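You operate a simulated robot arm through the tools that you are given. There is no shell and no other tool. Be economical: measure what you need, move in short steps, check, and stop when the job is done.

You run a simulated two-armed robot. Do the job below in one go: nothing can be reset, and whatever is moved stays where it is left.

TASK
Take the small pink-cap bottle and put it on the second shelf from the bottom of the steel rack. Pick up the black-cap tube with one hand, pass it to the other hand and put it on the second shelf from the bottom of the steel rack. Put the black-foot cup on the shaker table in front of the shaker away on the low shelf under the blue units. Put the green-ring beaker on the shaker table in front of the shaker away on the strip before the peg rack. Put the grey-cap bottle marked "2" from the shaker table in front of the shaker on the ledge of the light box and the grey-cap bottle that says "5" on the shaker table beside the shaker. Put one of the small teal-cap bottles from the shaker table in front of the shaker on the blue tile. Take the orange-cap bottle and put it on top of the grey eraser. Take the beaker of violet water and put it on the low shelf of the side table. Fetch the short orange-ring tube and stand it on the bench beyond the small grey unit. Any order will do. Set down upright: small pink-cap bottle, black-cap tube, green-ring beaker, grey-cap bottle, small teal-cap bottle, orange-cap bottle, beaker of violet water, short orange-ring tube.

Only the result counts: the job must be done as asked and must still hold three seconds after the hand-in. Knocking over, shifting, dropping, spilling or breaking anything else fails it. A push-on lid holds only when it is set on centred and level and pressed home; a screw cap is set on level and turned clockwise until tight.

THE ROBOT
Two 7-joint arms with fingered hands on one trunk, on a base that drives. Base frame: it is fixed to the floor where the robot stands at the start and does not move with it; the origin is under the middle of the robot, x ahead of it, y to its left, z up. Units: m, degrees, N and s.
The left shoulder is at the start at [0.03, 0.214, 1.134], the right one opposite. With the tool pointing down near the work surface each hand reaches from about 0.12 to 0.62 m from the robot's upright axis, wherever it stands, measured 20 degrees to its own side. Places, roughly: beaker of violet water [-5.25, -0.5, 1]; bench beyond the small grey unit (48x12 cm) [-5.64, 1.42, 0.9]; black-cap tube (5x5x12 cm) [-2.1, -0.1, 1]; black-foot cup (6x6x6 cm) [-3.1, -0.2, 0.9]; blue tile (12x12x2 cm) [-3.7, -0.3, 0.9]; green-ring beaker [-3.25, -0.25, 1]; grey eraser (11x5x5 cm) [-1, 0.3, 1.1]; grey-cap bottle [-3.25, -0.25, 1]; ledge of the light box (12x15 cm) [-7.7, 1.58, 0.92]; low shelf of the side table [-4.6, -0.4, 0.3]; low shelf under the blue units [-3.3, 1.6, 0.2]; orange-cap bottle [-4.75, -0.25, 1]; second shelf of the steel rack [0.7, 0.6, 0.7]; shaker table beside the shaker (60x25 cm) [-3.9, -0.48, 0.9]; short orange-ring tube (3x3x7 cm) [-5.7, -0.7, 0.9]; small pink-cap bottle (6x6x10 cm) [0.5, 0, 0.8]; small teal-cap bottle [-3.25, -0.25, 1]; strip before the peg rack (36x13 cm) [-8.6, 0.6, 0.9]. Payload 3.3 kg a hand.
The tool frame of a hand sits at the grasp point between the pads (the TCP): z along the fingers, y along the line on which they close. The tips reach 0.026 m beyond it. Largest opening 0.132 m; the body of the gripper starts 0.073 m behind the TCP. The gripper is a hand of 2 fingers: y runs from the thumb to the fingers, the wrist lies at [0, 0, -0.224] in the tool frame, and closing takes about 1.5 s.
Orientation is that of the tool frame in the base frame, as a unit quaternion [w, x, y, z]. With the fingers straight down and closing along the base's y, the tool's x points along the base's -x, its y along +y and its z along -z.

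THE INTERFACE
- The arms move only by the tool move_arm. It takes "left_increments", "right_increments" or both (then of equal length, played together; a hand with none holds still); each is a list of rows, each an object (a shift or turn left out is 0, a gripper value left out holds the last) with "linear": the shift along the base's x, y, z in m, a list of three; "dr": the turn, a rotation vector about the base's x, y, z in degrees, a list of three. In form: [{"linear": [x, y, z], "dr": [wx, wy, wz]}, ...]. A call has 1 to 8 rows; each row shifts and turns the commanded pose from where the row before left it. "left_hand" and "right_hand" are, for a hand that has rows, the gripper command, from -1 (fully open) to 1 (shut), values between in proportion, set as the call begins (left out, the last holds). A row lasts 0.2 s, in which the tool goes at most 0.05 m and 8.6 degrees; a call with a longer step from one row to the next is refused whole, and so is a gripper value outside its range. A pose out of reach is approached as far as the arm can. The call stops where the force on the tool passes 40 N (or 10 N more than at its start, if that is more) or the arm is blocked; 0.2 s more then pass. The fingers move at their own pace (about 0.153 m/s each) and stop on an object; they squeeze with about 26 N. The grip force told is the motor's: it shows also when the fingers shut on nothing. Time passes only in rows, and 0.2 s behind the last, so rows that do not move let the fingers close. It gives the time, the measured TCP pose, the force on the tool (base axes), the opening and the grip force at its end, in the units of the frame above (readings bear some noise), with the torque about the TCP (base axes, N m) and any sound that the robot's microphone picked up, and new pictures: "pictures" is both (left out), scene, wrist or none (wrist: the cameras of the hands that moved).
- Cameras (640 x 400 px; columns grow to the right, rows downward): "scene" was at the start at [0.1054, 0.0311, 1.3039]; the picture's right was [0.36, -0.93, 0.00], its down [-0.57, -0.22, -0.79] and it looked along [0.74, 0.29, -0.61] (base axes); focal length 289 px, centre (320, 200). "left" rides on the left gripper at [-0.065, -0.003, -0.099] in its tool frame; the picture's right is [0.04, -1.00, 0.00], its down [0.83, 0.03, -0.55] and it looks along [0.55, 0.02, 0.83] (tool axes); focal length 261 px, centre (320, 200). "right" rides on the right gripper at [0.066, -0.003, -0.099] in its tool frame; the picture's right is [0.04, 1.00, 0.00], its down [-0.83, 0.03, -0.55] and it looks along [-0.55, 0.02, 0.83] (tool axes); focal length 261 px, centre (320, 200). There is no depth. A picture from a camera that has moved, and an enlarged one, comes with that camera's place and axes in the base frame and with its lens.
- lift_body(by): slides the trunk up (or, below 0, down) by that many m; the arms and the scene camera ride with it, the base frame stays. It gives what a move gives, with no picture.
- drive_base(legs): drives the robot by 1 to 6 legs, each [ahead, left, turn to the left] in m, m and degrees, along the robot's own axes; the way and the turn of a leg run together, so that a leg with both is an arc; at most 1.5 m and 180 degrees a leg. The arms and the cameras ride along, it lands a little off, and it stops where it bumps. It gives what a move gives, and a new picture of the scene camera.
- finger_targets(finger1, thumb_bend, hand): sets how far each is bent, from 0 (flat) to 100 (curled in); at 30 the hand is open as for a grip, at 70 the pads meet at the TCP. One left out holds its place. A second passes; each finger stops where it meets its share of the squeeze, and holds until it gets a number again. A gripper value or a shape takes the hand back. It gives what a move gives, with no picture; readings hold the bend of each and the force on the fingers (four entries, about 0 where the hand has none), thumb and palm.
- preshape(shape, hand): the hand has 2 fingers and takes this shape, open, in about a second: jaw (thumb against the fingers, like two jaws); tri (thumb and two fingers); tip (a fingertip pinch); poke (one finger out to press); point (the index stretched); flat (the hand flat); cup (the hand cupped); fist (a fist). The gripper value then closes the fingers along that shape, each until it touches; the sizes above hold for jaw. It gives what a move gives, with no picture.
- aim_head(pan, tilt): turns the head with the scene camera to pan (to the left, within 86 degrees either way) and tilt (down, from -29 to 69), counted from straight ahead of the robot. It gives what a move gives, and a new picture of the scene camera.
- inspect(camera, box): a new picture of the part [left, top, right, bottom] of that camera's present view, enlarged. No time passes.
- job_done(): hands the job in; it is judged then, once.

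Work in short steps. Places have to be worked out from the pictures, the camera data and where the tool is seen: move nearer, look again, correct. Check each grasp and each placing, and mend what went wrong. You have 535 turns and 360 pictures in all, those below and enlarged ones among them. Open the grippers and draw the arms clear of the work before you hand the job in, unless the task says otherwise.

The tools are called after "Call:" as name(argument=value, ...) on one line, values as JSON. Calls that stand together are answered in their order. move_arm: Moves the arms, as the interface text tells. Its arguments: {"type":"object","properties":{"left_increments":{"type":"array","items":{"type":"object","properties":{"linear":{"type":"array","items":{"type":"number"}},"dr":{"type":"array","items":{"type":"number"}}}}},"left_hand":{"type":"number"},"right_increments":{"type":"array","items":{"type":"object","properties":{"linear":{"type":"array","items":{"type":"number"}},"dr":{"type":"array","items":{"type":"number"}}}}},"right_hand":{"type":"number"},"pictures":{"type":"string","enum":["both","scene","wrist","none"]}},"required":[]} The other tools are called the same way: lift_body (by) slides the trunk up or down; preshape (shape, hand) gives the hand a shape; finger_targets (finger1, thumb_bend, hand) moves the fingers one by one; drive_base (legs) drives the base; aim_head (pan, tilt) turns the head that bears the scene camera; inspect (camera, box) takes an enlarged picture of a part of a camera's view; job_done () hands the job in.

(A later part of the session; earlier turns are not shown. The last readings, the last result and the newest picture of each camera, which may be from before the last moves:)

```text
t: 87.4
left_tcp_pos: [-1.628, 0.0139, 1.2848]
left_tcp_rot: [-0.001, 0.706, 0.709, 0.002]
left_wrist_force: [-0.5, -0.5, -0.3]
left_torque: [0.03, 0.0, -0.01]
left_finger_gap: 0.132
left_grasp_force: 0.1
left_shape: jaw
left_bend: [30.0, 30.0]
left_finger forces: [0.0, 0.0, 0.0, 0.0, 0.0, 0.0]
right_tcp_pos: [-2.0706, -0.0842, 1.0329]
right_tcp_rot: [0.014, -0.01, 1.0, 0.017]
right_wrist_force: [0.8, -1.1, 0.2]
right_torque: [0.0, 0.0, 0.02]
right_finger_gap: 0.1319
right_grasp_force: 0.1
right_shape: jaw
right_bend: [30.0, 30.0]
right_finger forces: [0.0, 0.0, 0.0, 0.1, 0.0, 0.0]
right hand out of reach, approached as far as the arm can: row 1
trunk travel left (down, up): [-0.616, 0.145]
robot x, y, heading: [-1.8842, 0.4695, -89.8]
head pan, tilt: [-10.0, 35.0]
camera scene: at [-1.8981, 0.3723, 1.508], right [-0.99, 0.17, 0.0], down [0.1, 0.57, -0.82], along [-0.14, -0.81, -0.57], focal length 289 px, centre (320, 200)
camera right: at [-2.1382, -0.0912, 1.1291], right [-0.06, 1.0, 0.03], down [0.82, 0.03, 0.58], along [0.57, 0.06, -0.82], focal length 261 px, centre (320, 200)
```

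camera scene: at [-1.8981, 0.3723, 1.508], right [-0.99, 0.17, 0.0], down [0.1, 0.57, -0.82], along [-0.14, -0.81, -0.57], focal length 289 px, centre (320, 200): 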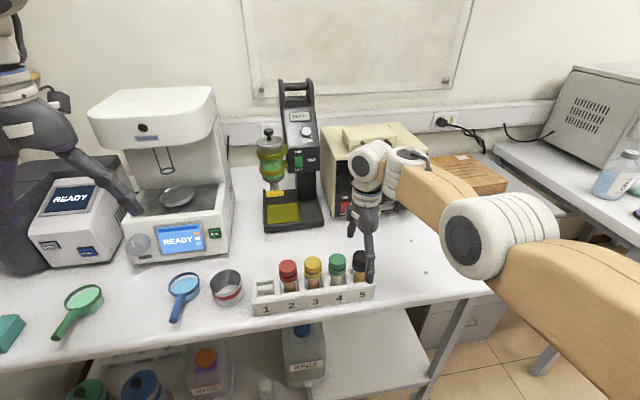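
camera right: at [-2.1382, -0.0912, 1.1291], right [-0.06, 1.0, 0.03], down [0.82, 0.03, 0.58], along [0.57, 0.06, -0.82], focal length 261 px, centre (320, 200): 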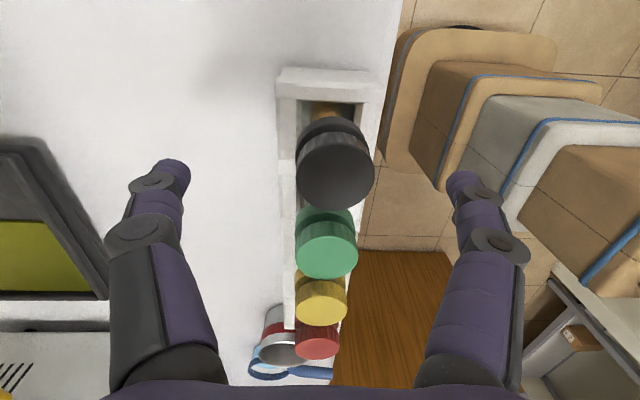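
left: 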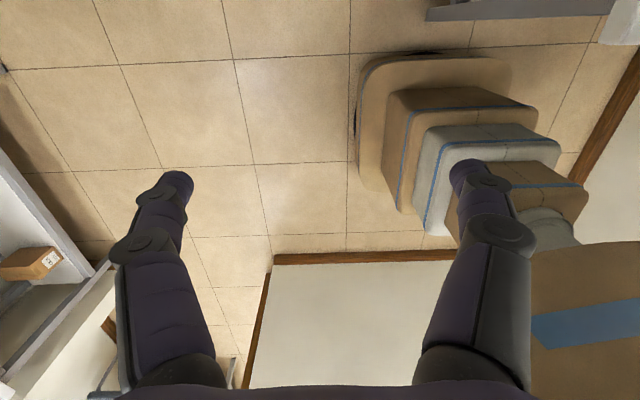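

Well aligned; 8 mm correction in y and final descent, then close.

Call:
move_arm(right_increments=[{"linear": [-0.001, 0.009, -0.015]}, {"linear": [0, 0, -0.015]}, {"linear": [0, 0, -0.013]}, {}], pictures="wrist")

```text
t: 88.4
left_tcp_pos: [-1.6271, 0.0137, 1.2843]
left_tcp_rot: [0.0, 0.706, 0.708, 0.0]
left_wrist_force: [0.1, 0.1, 0.7]
left_torque: [0.01, 0.03, 0.0]
left_finger_gap: 0.132
left_grasp_force: 0.0
left_shape: jaw
left_bend: [30.0, 30.0]
left_finger forces: [0.0, 0.0, 0.1, 0.1, 0.0, 0.0]
right_tcp_pos: [-2.0717, -0.0718, 0.991]
right_tcp_rot: [0.013, -0.01, 1.0, 0.018]
right_wrist_force: [0.3, -0.2, 0.3]
right_torque: [-0.02, 0.03, -0.01]
right_finger_gap: 0.1317
right_grasp_force: 0.0
right_shape: jaw
right_bend: [30.0, 30.0]
right_finger forces: [0.0, 0.0, 0.0, 0.1, 0.1, 0.0]
trunk travel left (down, up): [-0.616, 0.145]
robot x, y, heading: [-1.8843, 0.4711, -89.8]
head pan, tilt: [-10.0, 35.0]
camera right: at [-2.1398, -0.0799, 1.0877], right [-0.06, 1.0, 0.03], down [0.82, 0.03, 0.58], along [0.57, 0.06, -0.82], focal length 261 px, centre (320, 200)
```

right: 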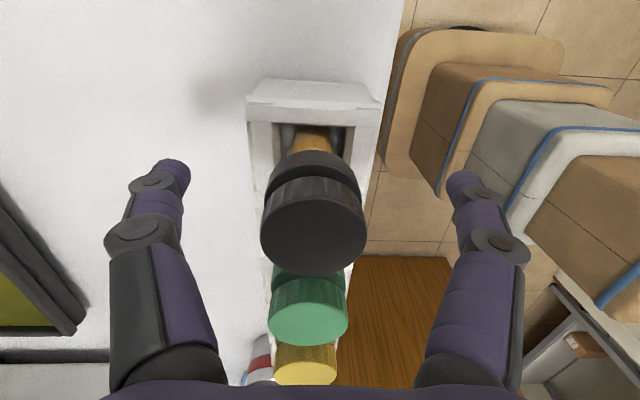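

Cap centred under the TCP; closing.

Call:
move_arm(right_increments=[{}, {}, {}, {}, {}, {}, {}], right_hand=1, pictures="wrist")

```text
t: 90.0
left_tcp_pos: [-1.627, 0.0137, 1.2844]
left_tcp_rot: [0.0, 0.706, 0.708, 0.0]
left_wrist_force: [-0.4, 0.5, 0.2]
left_torque: [0.0, 0.01, -0.02]
left_finger_gap: 0.1318
left_grasp_force: 0.1
left_shape: jaw
left_bend: [30.0, 30.0]
left_finger forces: [0.1, 0.1, 0.0, 0.1, 0.1, 0.0]
right_tcp_pos: [-2.073, -0.0725, 0.9922]
right_tcp_rot: [0.014, -0.009, 1.0, 0.017]
right_wrist_force: [0.1, -0.4, 0.2]
right_torque: [0.03, -0.03, 0.02]
right_finger_gap: 0.023
right_grasp_force: 26.4
right_shape: jaw
right_bend: [73.0, 70.0]
right_finger forces: [22.7, 0.1, 0.1, 0.0, 22.6, 0.0]
trunk travel left (down, up): [-0.616, 0.145]
robot x, y, heading: [-1.8847, 0.4681, -89.7]
head pan, tilt: [-10.0, 35.0]
camera right: at [-2.14, -0.0801, 1.0879], right [-0.06, 1.0, 0.03], down [0.82, 0.03, 0.58], along [0.57, 0.06, -0.82], focal length 261 px, centre (320, 200)
```

right: 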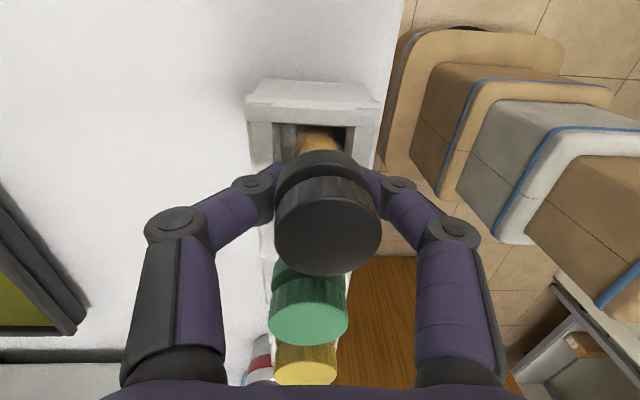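

Gripped at 23 mm (the body just below the cap). I lift straight up out of the rack.

Call:
move_arm(right_increments=[{"linear": [0, 0, 0.02]}, {"linear": [0, 0, 0.03]}, {"linear": [0, 0, 0.04]}, {"linear": [0, 0, 0.04]}, {"linear": [0, 0, 0.04]}], pictures="both")

```text
t: 91.2
left_tcp_pos: [-1.6267, 0.0156, 1.2847]
left_tcp_rot: [0.0, 0.706, 0.708, 0.001]
left_wrist_force: [0.1, -0.4, 0.6]
left_torque: [0.04, 0.01, -0.01]
left_finger_gap: 0.1316
left_grasp_force: 0.0
left_shape: jaw
left_bend: [30.0, 30.0]
left_finger forces: [0.0, 0.0, 0.0, 0.0, 0.0, 0.0]
right_tcp_pos: [-2.072, -0.0731, 1.1594]
right_tcp_rot: [0.013, -0.01, 1.0, 0.017]
right_wrist_force: [0.4, 0.1, -1.5]
right_torque: [0.01, -0.01, 0.03]
right_finger_gap: 0.023
right_grasp_force: 25.4
right_shape: jaw
right_bend: [73.0, 70.0]
right_finger forces: [22.8, 0.1, 0.1, 0.1, 22.7, 0.1]
trunk travel left (down, up): [-0.616, 0.145]
robot x, y, heading: [-1.8838, 0.4757, -89.8]
head pan, tilt: [-10.0, 35.0]
camera scene: at [-1.8981, 0.3733, 1.5081], right [-0.99, 0.17, 0.0], down [0.1, 0.56, -0.82], along [-0.14, -0.81, -0.57], focal length 289 px, centre (320, 200)
camera right: at [-2.14, -0.0803, 1.2555], right [-0.06, 1.0, 0.03], down [0.82, 0.03, 0.58], along [0.57, 0.06, -0.82], focal length 261 px, centre (320, 200)
```

scene: 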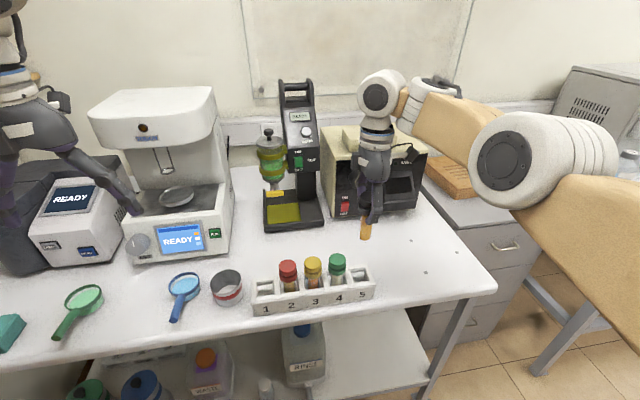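
right: 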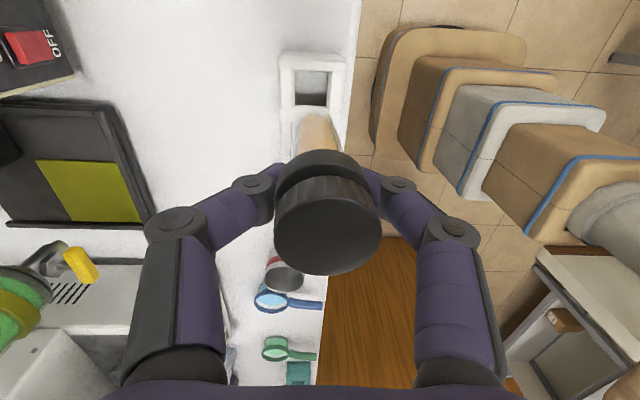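

Tube is out. I back away from the bench into free space for the hand-over.

Call:
drive_base(legs=[[-0.38, 0, 0]])

Call:
move_arm(left_increments=[{"linear": [0, 0, -0.02], "dr": [-7.5, 0, 0]}, {"linear": [0, 0, -0.02], "dr": [-7.5, 0, 0]}, {"linear": [0, 0, -0.02], "dr": [-7.5, 0, 0]}, {"linear": [0, 0, -0.02], "dr": [-7.5, 0, 0]}, {"linear": [0, 0, -0.02], "dr": [-7.5, 0, 0]}, {"linear": [0, 0, -0.02], "dr": [-7.5, 0, 0]}, {"linear": [0.02, 0, -0.02], "dr": [0, 0, -8.5]}, {"linear": [0.02, 0, 0], "dr": [0, 0, -8.5]}], pictures="none")

```text
t: 93.7
left_tcp_pos: [-1.6284, 0.405, 1.2855]
left_tcp_rot: [-0.001, 0.706, 0.709, 0.001]
left_wrist_force: [0.7, -0.3, 0.8]
left_torque: [-0.03, 0.01, -0.02]
left_finger_gap: 0.132
left_grasp_force: 0.0
left_shape: jaw
left_bend: [30.0, 30.0]
left_finger forces: [0.0, 0.0, 0.1, 0.1, 0.0, 0.0]
right_tcp_pos: [-2.0738, 0.317, 1.1587]
right_tcp_rot: [0.013, -0.01, 1.0, 0.016]
right_wrist_force: [1.1, 0.0, -0.5]
right_torque: [-0.04, -0.02, 0.0]
right_finger_gap: 0.023
right_grasp_force: 26.4
right_shape: jaw
right_bend: [73.0, 70.0]
right_finger forces: [22.7, 0.0, 0.1, 0.1, 22.7, 0.0]
trunk travel left (down, up): [-0.616, 0.145]
robot x, y, heading: [-1.8858, 0.8578, -90.0]
head pan, tilt: [-10.0, 35.0]
camera scene: at [-1.8991, 0.7622, 1.5081], right [-0.99, 0.17, 0.0], down [0.1, 0.56, -0.82], along [-0.14, -0.81, -0.57], focal length 289 px, centre (320, 200)
```

scene: 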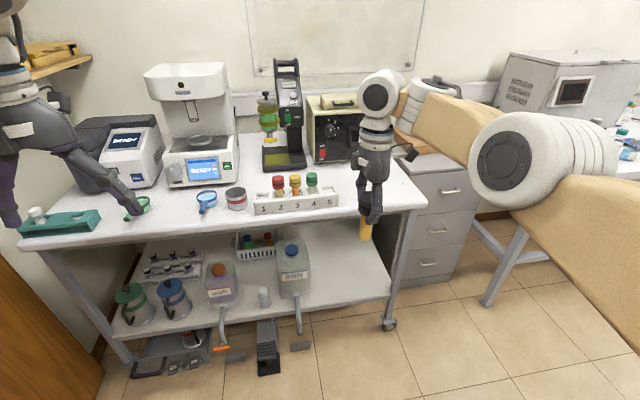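

```text
t: 95.5
left_tcp_pos: [-1.5885, 0.4042, 1.1427]
left_tcp_rot: [0.228, 0.741, 0.551, -0.308]
left_wrist_force: [-0.4, -0.3, -0.6]
left_torque: [0.01, 0.01, 0.02]
left_finger_gap: 0.1318
left_grasp_force: 0.0
left_shape: jaw
left_bend: [30.0, 30.0]
left_finger forces: [0.0, 0.1, 0.0, 0.1, 0.1, 0.1]
right_tcp_pos: [-2.0739, 0.3152, 1.1588]
right_tcp_rot: [0.014, -0.01, 1.0, 0.017]
right_wrist_force: [0.0, -0.8, -0.7]
right_torque: [0.01, -0.02, 0.01]
right_finger_gap: 0.0228
right_grasp_force: 26.5
right_shape: jaw
right_bend: [73.0, 70.0]
right_finger forces: [22.7, 0.0, 0.0, 0.1, 22.7, 0.0]
trunk travel left (down, up): [-0.616, 0.145]
robot x, y, heading: [-1.887, 0.8627, -90.0]
head pan, tilt: [-10.0, 35.0]
```

Continuing the left hand's yaw and tilt to horizontal.

Call:
move_arm(left_increments=[{"dr": [0, 0, -8.6]}, {"dr": [0, 0, -8.6]}, {"dr": [0, 0, -8.6]}, {"dr": [0, 0, -8.6]}, {"dr": [0, 0, -8.6]}, {"dr": [-3.75, 6.5, 0]}, {"dr": [-3.75, 6.5, 0]}, {"dr": [-3.75, 6.5, 0]}], pictures="none")

Call:
move_arm(left_increments=[{"dr": [-3.75, 6.5, 0]}, {"dr": [-3.75, 6.5, 0]}, {"dr": [-3.75, 6.5, 0]}, {}], right_increments=[{"linear": [0.022, 0, 0]}, {"linear": [0.022, 0, 0]}, {"linear": [0.022, 0, 0]}, {"linear": [0.02, 0, 0]}], pictures="both")

```text
t: 97.3
left_tcp_pos: [-1.6991, 0.3569, 1.2071]
left_tcp_rot: [0.141, 0.803, 0.218, -0.537]
left_wrist_force: [0.5, -0.2, 0.1]
left_torque: [0.01, -0.04, -0.01]
left_finger_gap: 0.1319
left_grasp_force: 0.1
left_shape: jaw
left_bend: [30.0, 30.0]
left_finger forces: [0.1, 0.0, 0.1, 0.0, 0.0, 0.0]
left hand out of reach, approached as far as the arm can: row 3, 4, 5, 6, 7, 8
right_tcp_pos: [-2.0731, 0.3153, 1.1593]
right_tcp_rot: [0.014, -0.011, 1.0, 0.018]
right_wrist_force: [-0.9, 0.4, -1.8]
right_torque: [0.03, 0.01, -0.03]
right_finger_gap: 0.0229
right_grasp_force: 25.5
right_shape: jaw
right_bend: [73.0, 70.0]
right_finger forces: [22.7, 0.0, 0.1, 0.1, 22.7, 0.0]
trunk travel left (down, up): [-0.616, 0.145]
robot x, y, heading: [-1.8813, 0.8619, -90.1]
head pan, tilt: [-10.0, 35.0]
```

```text
t: 98.3
left_tcp_pos: [-1.7007, 0.3392, 1.215]
left_tcp_rot: [-0.182, -0.682, -0.185, 0.683]
left_wrist_force: [0.1, 0.3, 0.3]
left_torque: [0.01, -0.01, 0.0]
left_finger_gap: 0.1317
left_grasp_force: 0.2
left_shape: jaw
left_bend: [30.0, 30.0]
left_finger forces: [0.0, 0.0, 0.1, 0.1, 0.1, 0.1]
left hand out of reach, approached as far as the arm can: row 1, 2
right_tcp_pos: [-1.9875, 0.3162, 1.1594]
right_tcp_rot: [0.013, -0.011, 1.0, 0.016]
right_wrist_force: [0.9, 0.0, -0.8]
right_torque: [-0.01, 0.04, -0.03]
right_finger_gap: 0.0228
right_grasp_force: 25.7
right_shape: jaw
right_bend: [73.0, 70.0]
right_finger forces: [22.7, 0.1, 0.0, 0.1, 22.7, 0.0]
trunk travel left (down, up): [-0.616, 0.145]
robot x, y, heading: [-1.8861, 0.8613, -89.6]
head pan, tilt: [-10.0, 35.0]
camera scene: at [-1.8985, 0.7619, 1.5081], right [-0.99, 0.17, 0.0], down [0.1, 0.56, -0.82], along [-0.14, -0.81, -0.57], focal length 289 px, centre (320, 200)
camera right: at [-2.0558, 0.3083, 1.2565], right [-0.06, 1.0, 0.03], down [0.82, 0.03, 0.58], along [0.57, 0.06, -0.82], focal length 261 px, centre (320, 200)
camera left: at [-1.6147, 0.3926, 1.2811], right [-0.5, 0.87, -0.04], down [0.49, 0.25, -0.83], along [-0.71, -0.43, -0.55], focal length 261 px, centre (320, 200)
```

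scene: 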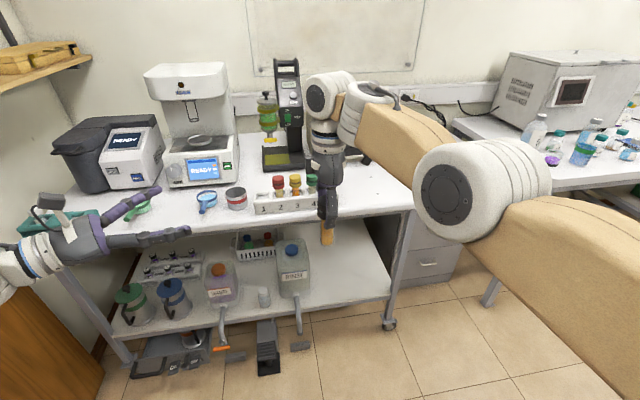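
right: 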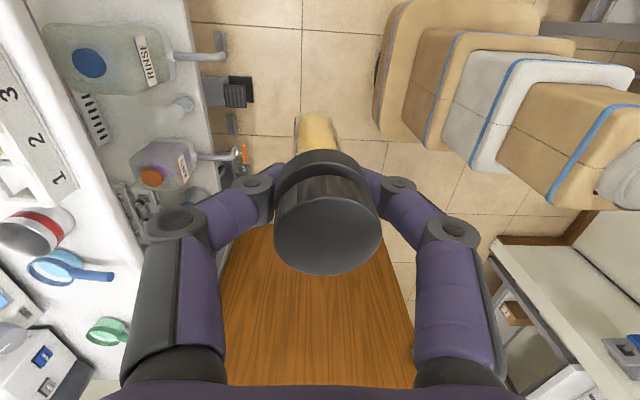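
left: 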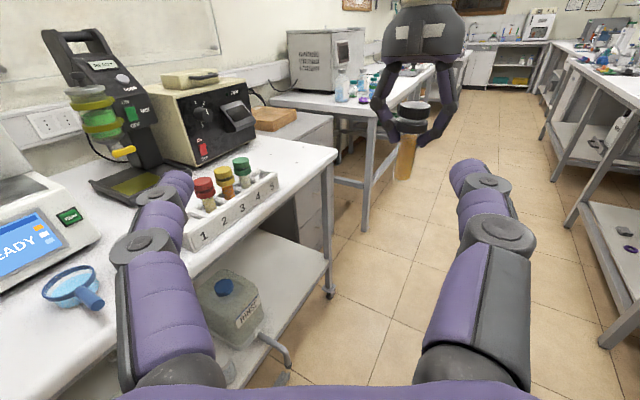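

Left hand is horizontal, pointing at the tube. Tube spans about z 1.077–1.19; I line the left hand up at z 1.105.

Call:
move_arm(left_increments=[{"linear": [-0.018, 0.0255, -0.0275]}, {"linear": [-0.018, 0.0255, -0.0275]}, {"linear": [-0.018, 0.0255, -0.0275]}, {"linear": [-0.018, 0.0255, -0.0275]}, {}], pictures="wrist")

```text
t: 99.5
left_tcp_pos: [-1.7526, 0.3362, 1.0994]
left_tcp_rot: [-0.18, -0.683, -0.184, 0.684]
left_wrist_force: [0.7, 0.0, 0.3]
left_torque: [0.01, 0.0, 0.0]
left_finger_gap: 0.1318
left_grasp_force: 0.1
left_shape: jaw
left_bend: [30.0, 30.0]
left_finger forces: [0.0, 0.0, 0.0, 0.0, 0.1, 0.1]
left hand out of reach, approached as far as the arm can: row 1, 2, 3, 4
right_tcp_pos: [-1.9889, 0.3161, 1.1591]
right_tcp_rot: [0.013, -0.011, 1.0, 0.016]
right_wrist_force: [0.9, -0.3, -0.8]
right_torque: [-0.01, 0.05, 0.03]
right_finger_gap: 0.0228
right_grasp_force: 26.0
right_shape: jaw
right_bend: [73.0, 70.0]
right_finger forces: [22.7, 0.0, 0.0, 0.0, 22.7, 0.0]
trunk travel left (down, up): [-0.616, 0.145]
robot x, y, heading: [-1.8856, 0.8617, -89.9]
head pan, tilt: [-10.0, 35.0]
camera left: at [-1.6664, 0.3895, 1.1648], right [-0.5, 0.87, -0.04], down [0.49, 0.25, -0.83], along [-0.71, -0.43, -0.55], focal length 261 px, centre (320, 200)
```

left: 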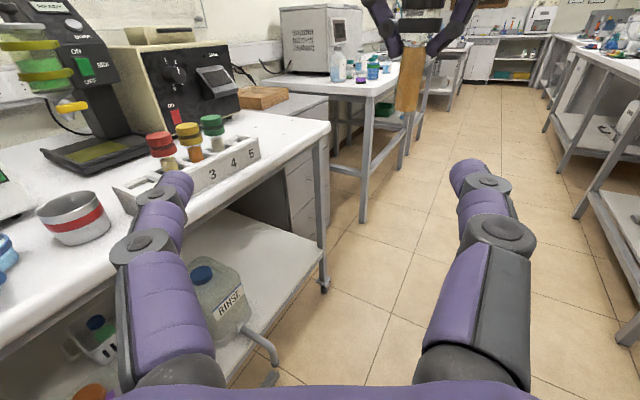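

The left arm can't come closer in, so I yaw the left hand further so it points straight sideways at the tube.

Call:
move_arm(left_increments=[{"dr": [0, 0, -8.6]}, {"dr": [0, 0, -8.6]}, {"dr": [0, 0, -8.6]}, {"linear": [0, -0.01, 0.006]}, {}], pictures="wrist")

```text
t: 100.7
left_tcp_pos: [-1.7522, 0.3306, 1.1026]
left_tcp_rot: [0.023, 0.707, 0.029, -0.707]
left_wrist_force: [-1.4, 0.2, -0.5]
left_torque: [0.01, -0.01, -0.01]
left_finger_gap: 0.1318
left_grasp_force: 0.2
left_shape: jaw
left_bend: [30.0, 30.0]
left_finger forces: [0.1, 0.0, 0.1, 0.0, 0.0, 0.0]
right_tcp_pos: [-1.9886, 0.3156, 1.1605]
right_tcp_rot: [0.012, -0.011, 1.0, 0.018]
right_wrist_force: [-0.5, -0.3, -1.0]
right_torque: [-0.01, 0.0, 0.01]
right_finger_gap: 0.0231
right_grasp_force: 25.6
right_shape: jaw
right_bend: [73.0, 70.0]
right_finger forces: [22.7, 0.1, 0.1, 0.1, 22.7, 0.0]
trunk travel left (down, up): [-0.616, 0.145]
robot x, y, heading: [-1.8846, 0.8627, -89.8]
head pan, tilt: [-10.0, 35.0]
camera left: at [-1.6517, 0.3413, 1.1682], right [-0.07, 1.0, -0.03], down [0.55, 0.01, -0.83], along [-0.83, -0.08, -0.55], focal length 261 px, centre (320, 200)
```

left: 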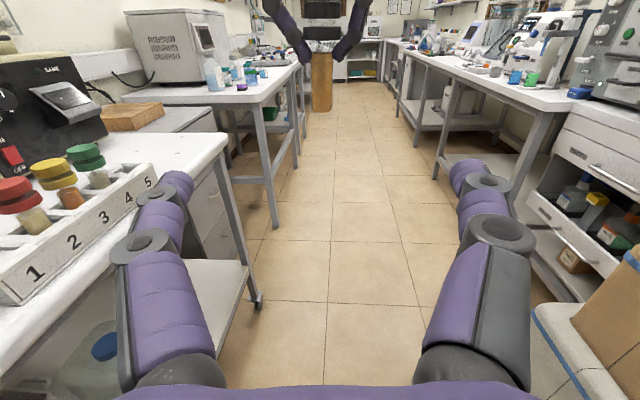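

Lined up: tube straight ahead of the left hand. I advance most of the way and check.

Call:
move_arm(left_increments=[{"linear": [-0.045, -0.003, 0]}, {"linear": [-0.045, -0.003, 0]}, {"linear": [-0.045, -0.003, 0]}, {"linear": [-0.04, -0.003, 0]}, {}], pictures="both")

```text
t: 101.9
left_tcp_pos: [-1.9169, 0.333, 1.1003]
left_tcp_rot: [0.026, 0.708, 0.03, -0.705]
left_wrist_force: [0.7, -0.1, 0.8]
left_torque: [-0.02, -0.02, 0.01]
left_finger_gap: 0.1318
left_grasp_force: 0.1
left_shape: jaw
left_bend: [30.0, 30.0]
left_finger forces: [0.0, 0.0, 0.0, 0.0, 0.0, 0.1]
left hand out of reach, approached as far as the arm can: row 3, 4
right_tcp_pos: [-1.9895, 0.3153, 1.1593]
right_tcp_rot: [0.014, -0.01, 1.0, 0.018]
right_wrist_force: [1.0, -0.2, 0.0]
right_torque: [-0.02, 0.02, 0.0]
right_finger_gap: 0.0228
right_grasp_force: 26.5
right_shape: jaw
right_bend: [73.0, 70.0]
right_finger forces: [22.8, 0.1, 0.0, 0.0, 22.7, 0.0]
trunk travel left (down, up): [-0.616, 0.145]
robot x, y, heading: [-1.8824, 0.8589, -89.8]
head pan, tilt: [-10.0, 35.0]
camera scene: at [-1.8988, 0.7614, 1.508], right [-0.99, 0.17, 0.0], down [0.1, 0.57, -0.82], along [-0.14, -0.81, -0.57], focal length 289 px, centre (320, 200)
camera left: at [-1.8183, 0.345, 1.1656], right [-0.08, 1.0, -0.04], down [0.56, 0.01, -0.83], along [-0.83, -0.08, -0.56], focal length 261 px, centre (320, 200)
```

scene: 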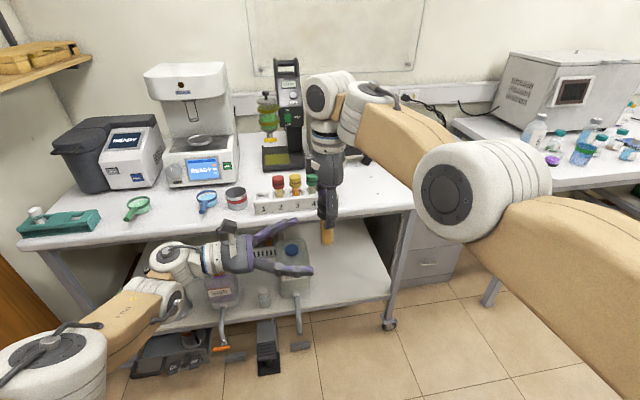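
left: 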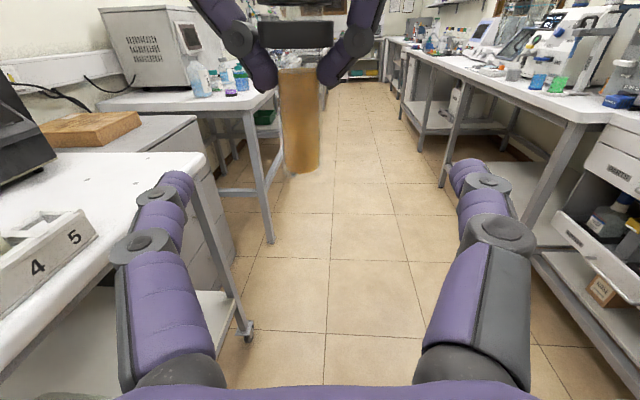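

The left arm is at its reach, so I bring the right hand with the tube into the left hand's open fingers.

Call:
move_arm(right_increments=[{"linear": [0.02, 0.016, -0.003]}, {"linear": [0.02, 0, 0]}, {"linear": [0.02, 0, 0]}, {"linear": [0.012, 0, 0]}, {}], pictures="none")

Call:
inspect(camera="left", box=[0, 0, 640, 400])

```text
t: 103.1
left_tcp_pos: [-1.9177, 0.3327, 1.1008]
left_tcp_rot: [0.026, 0.707, 0.028, -0.706]
left_wrist_force: [0.2, 0.0, 0.9]
left_torque: [-0.01, 0.01, -0.01]
left_finger_gap: 0.132
left_grasp_force: 0.1
left_shape: jaw
left_bend: [30.0, 30.0]
left_finger forces: [0.1, 0.0, 0.0, 0.1, 0.0, 0.0]
right_tcp_pos: [-1.9434, 0.3283, 1.1543]
right_tcp_rot: [0.014, 0.003, 1.0, 0.017]
right_wrist_force: [-0.6, 0.1, -1.1]
right_torque: [-0.04, 0.01, -0.01]
right_finger_gap: 0.0229
right_grasp_force: 26.1
right_shape: jaw
right_bend: [73.0, 70.0]
right_finger forces: [22.7, 0.0, 0.1, 0.0, 22.9, 0.0]
right hand out of reach, approached as far as the arm can: row 4
trunk travel left (down, up): [-0.616, 0.145]
robot x, y, heading: [-1.8848, 0.8587, -89.9]
head pan, tilt: [-10.0, 35.0]
```

```text
1.00 times, centred on (320, 200) of left (not enlarged: the box is as wide or as high as the picture)
camera zoom: at [-1.8181, 0.345, 1.1657], right [-0.08, 1.0, -0.04], down [0.56, 0.01, -0.83], along [-0.83, -0.08, -0.56], focal length 261 px, centre (320, 200)
```

zoom: 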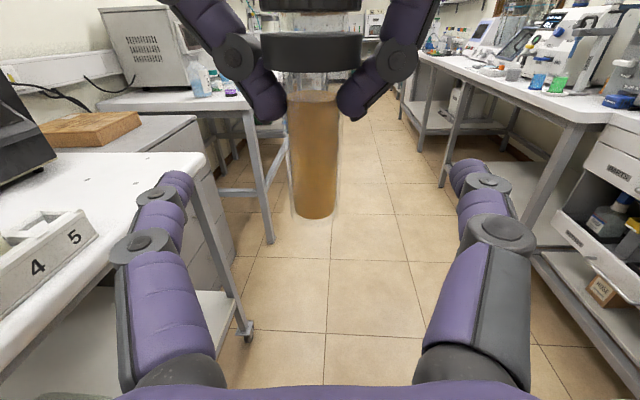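

2.6 cm short. I move both hands a bit further forward, where they may have more cross reach.

Call:
move_arm(right_increments=[{"linear": [0, -0.02, 0]}, {"linear": [0, -0.02, 0]}, {"linear": [0, -0.02, 0]}, {}], left_increments=[{"linear": [0, -0.024, 0]}, {"linear": [0, -0.02, 0]}, {"linear": [0, -0.02, 0]}, {}], pictures="none")

Call:
move_arm(left_increments=[{"linear": [-0.008, 0, 0]}, {"linear": [-0.008, 0, 0]}, {"linear": [-0.006, 0, 0]}], pictures="wrist")

```text
t: 104.1
left_tcp_pos: [-1.9184, 0.3326, 1.0995]
left_tcp_rot: [0.026, 0.707, 0.029, -0.706]
left_wrist_force: [0.6, 0.1, 0.6]
left_torque: [0.0, 0.03, 0.01]
left_finger_gap: 0.1317
left_grasp_force: 0.0
left_shape: jaw
left_bend: [30.0, 30.0]
left_finger forces: [0.1, 0.0, 0.1, 0.1, 0.0, 0.1]
left hand out of reach, approached as far as the arm can: row 1, 2, 3
right_tcp_pos: [-1.9425, 0.3291, 1.1555]
right_tcp_rot: [0.014, 0.002, 1.0, 0.018]
right_wrist_force: [0.1, -0.1, -1.0]
right_torque: [0.0, 0.02, -0.03]
right_finger_gap: 0.0228
right_grasp_force: 26.3
right_shape: jaw
right_bend: [73.0, 70.0]
right_finger forces: [22.7, 0.1, 0.0, 0.0, 22.7, 0.0]
right hand out of reach, approached as far as the arm can: row 1, 2, 3
trunk travel left (down, up): [-0.616, 0.145]
robot x, y, heading: [-1.8849, 0.8564, -90.0]
head pan, tilt: [-10.0, 35.0]
```

```text
t: 104.9
left_tcp_pos: [-1.9325, 0.336, 1.1003]
left_tcp_rot: [0.026, 0.707, 0.028, -0.706]
left_wrist_force: [0.2, 0.8, 0.2]
left_torque: [0.02, 0.03, 0.01]
left_finger_gap: 0.132
left_grasp_force: 0.1
left_shape: jaw
left_bend: [30.0, 30.0]
left_finger forces: [0.0, 0.0, 0.0, 0.0, 0.1, 0.0]
left hand out of reach, approached as far as the arm can: row 2
right_tcp_pos: [-1.9432, 0.3296, 1.1558]
right_tcp_rot: [0.014, 0.002, 1.0, 0.017]
right_wrist_force: [0.6, -0.1, -0.8]
right_torque: [-0.01, 0.02, 0.03]
right_finger_gap: 0.0228
right_grasp_force: 26.2
right_shape: jaw
right_bend: [73.0, 70.0]
right_finger forces: [22.7, 0.0, 0.0, 0.1, 22.9, 0.0]
trunk travel left (down, up): [-0.616, 0.145]
robot x, y, heading: [-1.8849, 0.8618, -90.1]
head pan, tilt: [-10.0, 35.0]
camera left: at [-1.8317, 0.3477, 1.1662], right [-0.07, 1.0, -0.04], down [0.56, 0.01, -0.83], along [-0.83, -0.08, -0.55], focal length 261 px, centre (320, 200)
```

left: 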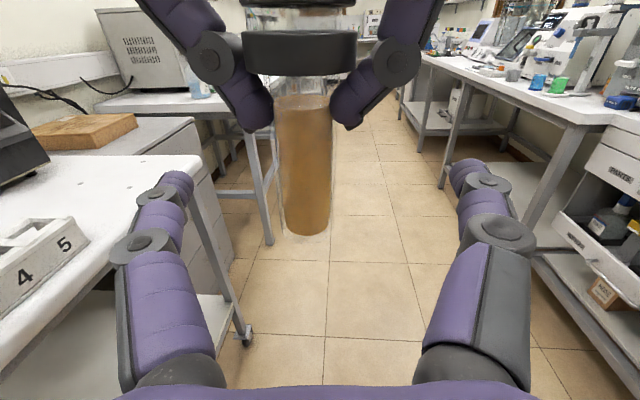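

The limits are actually outward reach, so pulling both hands back toward me gives room. I do so and close the last centimetre.

Call:
move_arm(right_increments=[{"linear": [0, 0.015, 0]}, {"linear": [0, 0.015, 0]}, {}], left_increments=[{"linear": [0, 0.012, 0]}, {"linear": [-0.005, 0.012, 0]}, {"linear": [-0.006, 0, 0]}], pictures="wrist")

```text
t: 105.7
left_tcp_pos: [-1.9411, 0.3581, 1.1004]
left_tcp_rot: [0.025, 0.707, 0.027, -0.706]
left_wrist_force: [-0.4, -0.4, -0.6]
left_torque: [0.03, 0.0, 0.06]
left_finger_gap: 0.1318
left_grasp_force: 0.0
left_shape: jaw
left_bend: [30.0, 30.0]
left_finger forces: [0.0, 0.1, 0.0, 0.0, 0.0, 0.0]
right_tcp_pos: [-1.9283, 0.3662, 1.1556]
right_tcp_rot: [0.013, -0.011, 1.0, 0.018]
right_wrist_force: [-0.4, -0.1, -0.1]
right_torque: [-0.03, 0.0, 0.0]
right_finger_gap: 0.0228
right_grasp_force: 26.6
right_shape: jaw
right_bend: [73.0, 70.0]
right_finger forces: [22.8, 0.0, 0.0, 0.1, 22.9, 0.0]
trunk travel left (down, up): [-0.616, 0.145]
robot x, y, heading: [-1.8838, 0.8592, -89.9]
head pan, tilt: [-10.0, 35.0]
camera right: at [-1.9959, 0.3583, 1.2518], right [-0.06, 1.0, 0.03], down [0.82, 0.03, 0.58], along [0.57, 0.06, -0.82], focal length 261 px, centre (320, 200)
camera left: at [-1.8422, 0.3702, 1.1657], right [-0.07, 1.0, -0.04], down [0.55, 0.01, -0.83], along [-0.83, -0.08, -0.55], focal length 261 px, centre (320, 200)
```

right: 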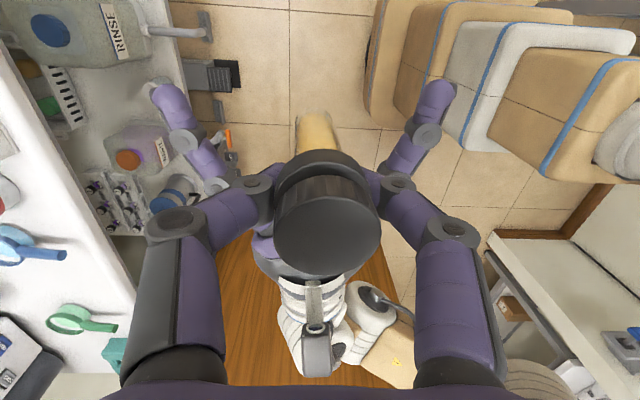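
left: 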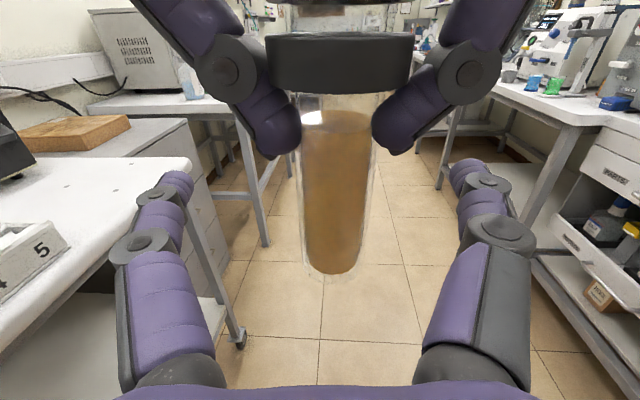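

Tube is between the left fingers. Small correction, then close the left hand.

Call:
move_arm(left_increments=[{"linear": [0.01, 0.007, 0.002]}, {}], pictures="none")

Call:
move_arm(left_increments=[{}, {}, {}, {}, {}, {}, {}, {}], left_hand=1, pictures="wrist")

```text
t: 106.3
left_tcp_pos: [-1.9328, 0.3641, 1.102]
left_tcp_rot: [0.024, 0.707, 0.027, -0.706]
left_wrist_force: [-0.7, -0.1, 0.3]
left_torque: [0.05, 0.0, 0.0]
left_finger_gap: 0.1318
left_grasp_force: 0.0
left_shape: jaw
left_bend: [30.0, 30.0]
left_finger forces: [0.0, 0.1, 0.0, 0.0, 0.0, 0.0]
right_tcp_pos: [-1.9302, 0.3653, 1.1555]
right_tcp_rot: [0.014, -0.011, 1.0, 0.018]
right_wrist_force: [0.2, 0.3, -0.3]
right_torque: [0.0, 0.0, 0.0]
right_finger_gap: 0.0227
right_grasp_force: 26.0
right_shape: jaw
right_bend: [73.0, 70.0]
right_finger forces: [22.8, 0.1, 0.2, 0.0, 22.8, 0.0]
trunk travel left (down, up): [-0.616, 0.145]
robot x, y, heading: [-1.8843, 0.8564, -89.8]
head pan, tilt: [-10.0, 35.0]
```

```text
t: 108.1
left_tcp_pos: [-1.933, 0.3658, 1.1019]
left_tcp_rot: [0.025, 0.707, 0.027, -0.706]
left_wrist_force: [-5.7, 3.7, -5.9]
left_torque: [-0.01, -0.07, -0.01]
left_finger_gap: 0.0047
left_grasp_force: 26.2
left_shape: jaw
left_bend: [72.0, 74.0]
left_finger forces: [19.3, 0.1, 0.0, 0.0, 22.4, 0.0]
right_tcp_pos: [-1.9289, 0.366, 1.156]
right_tcp_rot: [0.014, -0.01, 1.0, 0.017]
right_wrist_force: [4.4, -2.9, 6.2]
right_torque: [-0.17, -0.2, 0.03]
right_finger_gap: 0.023
right_grasp_force: 25.9
right_shape: jaw
right_bend: [73.0, 70.0]
right_finger forces: [23.4, 0.0, 0.0, 0.1, 27.5, 0.1]
trunk travel left (down, up): [-0.616, 0.145]
robot x, y, heading: [-1.8861, 0.8606, -90.1]
head pan, tilt: [-10.0, 35.0]
camera left: at [-1.833, 0.3773, 1.1676], right [-0.07, 1.0, -0.04], down [0.56, 0.01, -0.83], along [-0.83, -0.08, -0.55], focal length 261 px, centre (320, 200)
```

left: 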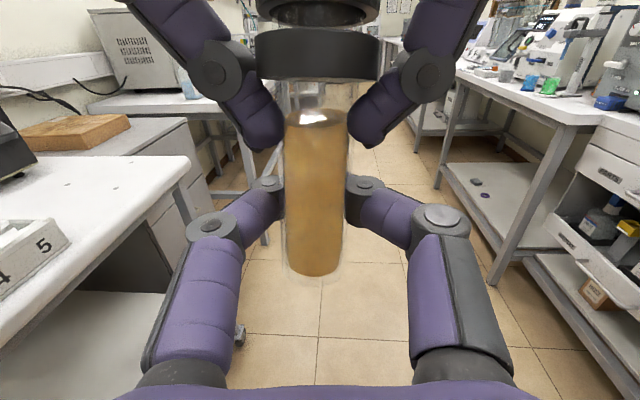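

The gap reading is too small: the fingertips closed behind the tube rather than on it. I reopen, back the left hand out 15 mm and regrip.

Call:
move_arm(left_increments=[{}, {}, {}, {}, {}], left_hand=-0.5, pictures="none")

Call:
move_arm(left_increments=[{"linear": [0.015, 0, 0]}, {}], pictures="wrist")

Call:
move_arm(left_increments=[{}, {}, {}, {}, {}, {}, {}], left_hand=1, pictures="wrist")

```text
t: 109.3
left_tcp_pos: [-1.9318, 0.365, 1.102]
left_tcp_rot: [0.025, 0.707, 0.027, -0.706]
left_wrist_force: [-0.2, 0.5, 0.0]
left_torque: [-0.02, -0.02, 0.0]
left_finger_gap: 0.099
left_grasp_force: 0.0
left_shape: jaw
left_bend: [64.0, 50.0]
left_finger forces: [0.1, 0.0, 0.1, 0.0, 0.1, 0.0]
right_tcp_pos: [-1.9296, 0.3644, 1.1557]
right_tcp_rot: [0.014, -0.01, 1.0, 0.018]
right_wrist_force: [-0.8, -0.2, -0.6]
right_torque: [0.0, -0.03, 0.0]
right_finger_gap: 0.0228
right_grasp_force: 25.9
right_shape: jaw
right_bend: [73.0, 70.0]
right_finger forces: [23.4, 0.0, 0.0, 0.0, 23.5, 0.0]
trunk travel left (down, up): [-0.616, 0.145]
robot x, y, heading: [-1.8872, 0.8619, -89.9]
head pan, tilt: [-10.0, 35.0]
```

```text
t: 109.9
left_tcp_pos: [-1.9185, 0.3661, 1.1018]
left_tcp_rot: [0.025, 0.707, 0.028, -0.706]
left_wrist_force: [1.3, 0.6, 0.1]
left_torque: [0.0, 0.03, -0.01]
left_finger_gap: 0.0989
left_grasp_force: 0.1
left_shape: jaw
left_bend: [64.0, 50.0]
left_finger forces: [0.0, 0.1, 0.0, 0.0, 0.1, 0.0]
right_tcp_pos: [-1.9297, 0.366, 1.1548]
right_tcp_rot: [0.014, -0.011, 1.0, 0.017]
right_wrist_force: [-0.4, 0.4, -0.6]
right_torque: [-0.01, 0.0, -0.03]
right_finger_gap: 0.0229
right_grasp_force: 26.1
right_shape: jaw
right_bend: [73.0, 70.0]
right_finger forces: [23.3, 0.1, 0.0, 0.1, 23.6, 0.0]
trunk travel left (down, up): [-0.616, 0.145]
robot x, y, heading: [-1.8835, 0.8605, -89.9]
head pan, tilt: [-10.0, 35.0]
camera left: at [-1.8182, 0.3777, 1.1681], right [-0.07, 1.0, -0.04], down [0.56, 0.01, -0.83], along [-0.83, -0.08, -0.55], focal length 261 px, centre (320, 200)
```

left: 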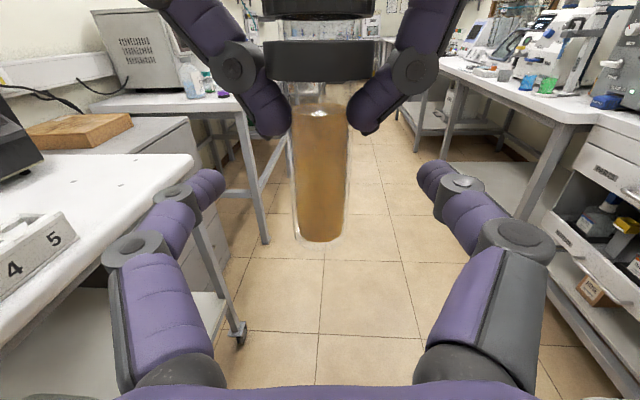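

```text
t: 111.5
left_tcp_pos: [-1.9164, 0.3649, 1.102]
left_tcp_rot: [0.026, 0.707, 0.028, -0.706]
left_wrist_force: [-1.5, 0.7, 0.5]
left_torque: [-0.02, -0.01, -0.05]
left_finger_gap: 0.0221
left_grasp_force: 26.2
left_shape: jaw
left_bend: [73.0, 70.0]
left_finger forces: [22.6, 0.0, 0.1, 0.1, 23.9, 0.1]
right_tcp_pos: [-1.9294, 0.3659, 1.1537]
right_tcp_rot: [0.013, -0.011, 1.0, 0.018]
right_wrist_force: [1.4, -1.3, -0.6]
right_torque: [-0.06, -0.09, -0.02]
right_finger_gap: 0.0225
right_grasp_force: 25.9
right_shape: jaw
right_bend: [73.0, 70.0]
right_finger forces: [23.0, 0.0, 0.0, 0.0, 24.7, 0.0]
trunk travel left (down, up): [-0.616, 0.145]
robot x, y, heading: [-1.8841, 0.8591, -90.2]
head pan, tilt: [-10.0, 35.0]
camera left: at [-1.8179, 0.3776, 1.168], right [-0.07, 1.0, -0.04], down [0.56, 0.01, -0.83], along [-0.83, -0.08, -0.55], focal length 261 px, centre (320, 200)
```

left: 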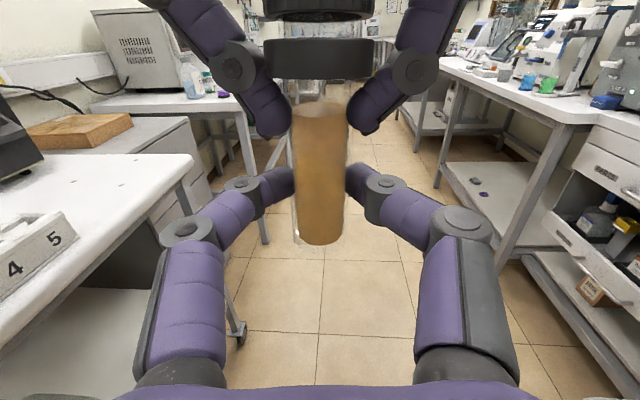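

Solid left grip (22 mm). I open the right hand and raise it clear.

Call:
move_arm(right_increments=[{}, {}, {}, {}, {}], right_hand=-1, pictures="none")

Call:
move_arm(right_increments=[{"linear": [0, 0, 0.03]}, {"linear": [0, 0, 0.04]}, {"linear": [-0.02, 0, 0.04]}, {"linear": [-0.04, 0, 0.02]}, {"linear": [-0.04, 0, 0]}], pictures="wrist")

Call:
inspect(camera="left", box=[0, 0, 640, 400])

```text
t: 112.7
left_tcp_pos: [-1.9179, 0.3655, 1.1023]
left_tcp_rot: [0.025, 0.707, 0.027, -0.706]
left_wrist_force: [0.1, -0.5, -0.9]
left_torque: [0.02, 0.01, 0.0]
left_finger_gap: 0.0218
left_grasp_force: 26.2
left_shape: jaw
left_bend: [73.0, 70.0]
left_finger forces: [23.6, 0.0, 0.0, 0.0, 24.1, 0.1]
right_tcp_pos: [-1.9292, 0.3654, 1.1548]
right_tcp_rot: [0.013, -0.011, 1.0, 0.017]
right_wrist_force: [0.1, 0.4, 1.4]
right_torque: [-0.01, -0.04, 0.02]
right_finger_gap: 0.1317
right_grasp_force: 0.1
right_shape: jaw
right_bend: [30.0, 30.0]
right_finger forces: [0.0, 0.0, 0.0, 0.0, 0.0, 0.0]
trunk travel left (down, up): [-0.616, 0.145]
robot x, y, heading: [-1.8847, 0.8603, -89.7]
head pan, tilt: [-10.0, 35.0]
```

```text
t: 113.9
left_tcp_pos: [-1.9176, 0.3641, 1.1015]
left_tcp_rot: [0.024, 0.708, 0.028, -0.705]
left_wrist_force: [-0.8, 0.3, -0.3]
left_torque: [-0.01, 0.02, 0.02]
left_finger_gap: 0.0215
left_grasp_force: 26.7
left_shape: jaw
left_bend: [73.0, 70.0]
left_finger forces: [23.6, 0.0, 0.0, 0.0, 24.1, 0.0]
right_tcp_pos: [-2.022, 0.3441, 1.2854]
right_tcp_rot: [0.014, -0.011, 1.0, 0.018]
right_wrist_force: [-0.3, 0.1, -0.2]
right_torque: [0.03, -0.04, 0.01]
right_finger_gap: 0.132
right_grasp_force: 0.1
right_shape: jaw
right_bend: [30.0, 30.0]
right_finger forces: [0.0, 0.1, 0.0, 0.1, 0.1, 0.0]
right hand out of reach, approached as far as the arm can: row 4, 5
trunk travel left (down, up): [-0.616, 0.145]
robot x, y, heading: [-1.8884, 0.8584, -89.8]
head pan, tilt: [-10.0, 35.0]
camera right: at [-2.0884, 0.3361, 1.3815], right [-0.06, 1.0, 0.03], down [0.82, 0.03, 0.58], along [0.57, 0.06, -0.82], focal length 261 px, centre (320, 200)
```

right: 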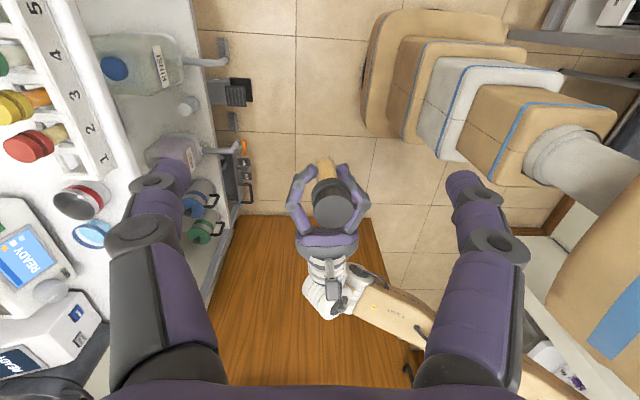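

```text
1.00 times, centred on (320, 200) of left (not enlarged: the box is as wide or as high as the picture)
camera zoom: at [-1.8186, 0.3772, 1.1679], right [-0.07, 1.0, -0.04], down [0.56, 0.01, -0.83], along [-0.83, -0.08, -0.55], focal length 261 px, centre (320, 200)
```

zoom: 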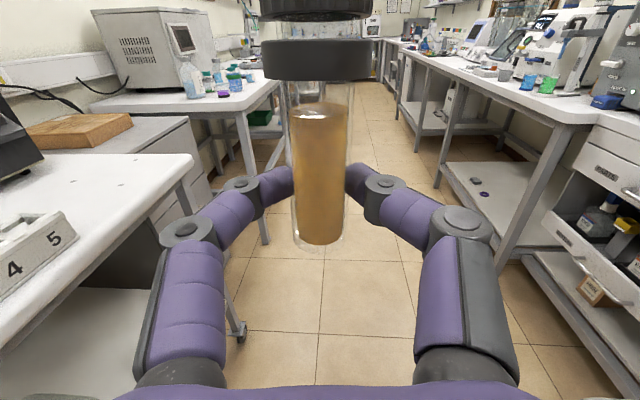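

Hand-over done: tube upright in the left hand. Now I swing the left hand to point forward (keeping the tube upright), moving it to my left side.

Call:
move_arm(left_increments=[{"linear": [0.02, -0.002, 0], "dr": [0, 0, 7.8]}, {"linear": [0.02, -0.002, 0], "dr": [0, 0, 7.8]}, {"linear": [0.02, -0.002, 0], "dr": [0, 0, 7.8]}, {"linear": [0.02, -0.002, 0], "dr": [0, 0, 7.8]}, {"linear": [0.02, -0.002, 0], "dr": [0, 0, 7.8]}, {"linear": [0.02, -0.002, 0], "dr": [0, 0, 7.8]}, {"linear": [0.02, -0.002, 0], "dr": [0, 0, 7.8]}], pictures="scene")

```text
t: 115.5
left_tcp_pos: [-1.7764, 0.2496, 1.0351]
left_tcp_rot: [-0.349, -0.615, -0.349, 0.615]
left_wrist_force: [-0.3, 0.2, -0.7]
left_torque: [0.06, -0.03, 0.03]
left_finger_gap: 0.0216
left_grasp_force: 25.8
left_shape: jaw
left_bend: [73.0, 70.0]
left_finger forces: [23.4, 0.0, 0.0, 0.0, 23.9, 0.0]
left hand out of reach, approached as far as the arm can: row 1, 2, 3, 4, 5, 6
right_tcp_pos: [-2.0198, 0.3448, 1.286]
right_tcp_rot: [0.012, -0.01, 1.0, 0.017]
right_wrist_force: [0.0, 0.8, -0.9]
right_torque: [-0.01, 0.05, 0.0]
right_finger_gap: 0.132
right_grasp_force: 0.1
right_shape: jaw
right_bend: [30.0, 30.0]
right_finger forces: [0.0, 0.0, 0.0, 0.0, 0.0, 0.0]
trunk travel left (down, up): [-0.616, 0.145]
robot x, y, heading: [-1.8845, 0.8612, -90.1]
head pan, tilt: [-10.0, 35.0]
camera scene: at [-1.898, 0.7622, 1.5081], right [-0.99, 0.17, 0.0], down [0.1, 0.56, -0.82], along [-0.14, -0.81, -0.57], focal length 289 px, centre (320, 200)
```

scene: 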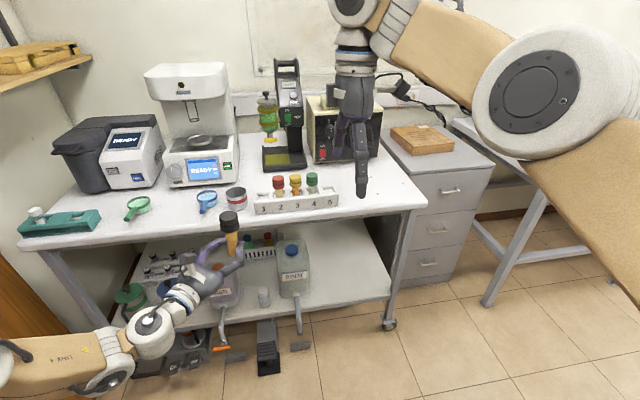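

Left hand holds a workable pose (pointing 30° right of forward). I tuck the right arm and turn its yaw back.

Call:
move_arm(right_increments=[{"linear": [-0.008, 0.006, -0.035], "dr": [0, 0, -8.2]}, {"linear": [-0.008, 0.006, -0.035], "dr": [0, 0, -8.2]}, {"linear": [-0.008, 0.006, -0.035], "dr": [0, 0, -8.2]}, {"linear": [-0.008, 0.006, -0.035], "dr": [0, 0, -8.2]}, {"linear": [-0.008, 0.006, -0.035], "dr": [0, 0, -8.2]}, {"linear": [0, 0.006, -0.035], "dr": [0, 0, -8.2]}, {"linear": [0, 0.006, -0.035], "dr": [0, 0, -8.2]}, {"linear": [0, 0, -0.035], "dr": [0, 0, -8.2]}], pictures="none")

Call:
move_arm(right_increments=[{"dr": [0, 0, -8.2]}, {"dr": [0, 0, -8.2]}, {"dr": [0, 0, -8.2]}], pictures="scene")

```text
t: 117.3
left_tcp_pos: [-1.778, 0.2483, 1.0336]
left_tcp_rot: [0.345, 0.616, 0.349, -0.616]
left_wrist_force: [-0.1, -0.7, 0.0]
left_torque: [0.03, 0.0, -0.01]
left_finger_gap: 0.0218
left_grasp_force: 26.2
left_shape: jaw
left_bend: [73.0, 70.0]
left_finger forces: [23.5, 0.0, 0.0, 0.0, 23.8, 0.1]
right_tcp_pos: [-2.0835, 0.3441, 1.0268]
right_tcp_rot: [0.02, 0.534, 0.845, 0.008]
right_wrist_force: [0.3, -0.3, 0.2]
right_torque: [-0.02, -0.03, 0.01]
right_finger_gap: 0.132
right_grasp_force: 0.1
right_shape: jaw
right_bend: [30.0, 30.0]
right_finger forces: [0.0, 0.1, 0.0, 0.1, 0.1, 0.0]
right hand out of reach, approached as far as the arm can: row 1, 2, 4, 5, 6, 7
trunk travel left (down, up): [-0.616, 0.145]
robot x, y, heading: [-1.8871, 0.8618, -89.8]
head pan, tilt: [-10.0, 35.0]
```

```text
t: 118.1
left_tcp_pos: [-1.7772, 0.2482, 1.0347]
left_tcp_rot: [0.346, 0.616, 0.348, -0.616]
left_wrist_force: [0.2, 0.5, -0.2]
left_torque: [0.01, 0.01, -0.02]
left_finger_gap: 0.0215
left_grasp_force: 26.2
left_shape: jaw
left_bend: [73.0, 70.0]
left_finger forces: [23.3, 0.0, 0.1, 0.0, 23.8, 0.0]
right_tcp_pos: [-2.0825, 0.3424, 1.0254]
right_tcp_rot: [0.021, 0.702, 0.712, 0.002]
right_wrist_force: [0.0, -0.2, -0.7]
right_torque: [-0.01, 0.0, 0.02]
right_finger_gap: 0.1321
right_grasp_force: 0.3
right_shape: jaw
right_bend: [30.0, 30.0]
right_finger forces: [0.1, 0.0, 0.0, 0.0, 0.0, 0.1]
trunk travel left (down, up): [-0.616, 0.145]
robot x, y, heading: [-1.8804, 0.857, -89.9]
head pan, tilt: [-10.0, 35.0]
camera scene: at [-1.8988, 0.7613, 1.508], right [-0.99, 0.17, 0.0], down [0.1, 0.57, -0.82], along [-0.14, -0.81, -0.57], focal length 289 px, centre (320, 200)
```

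scene: 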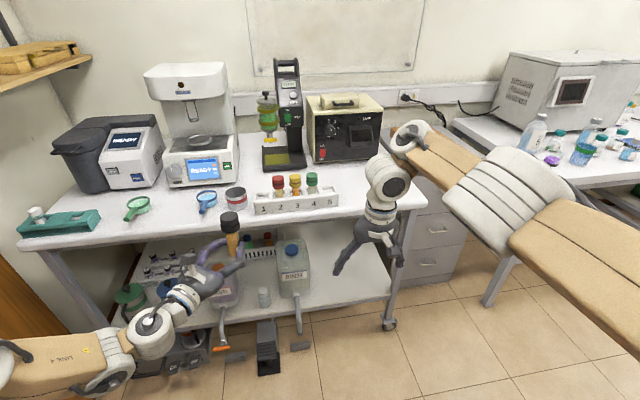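

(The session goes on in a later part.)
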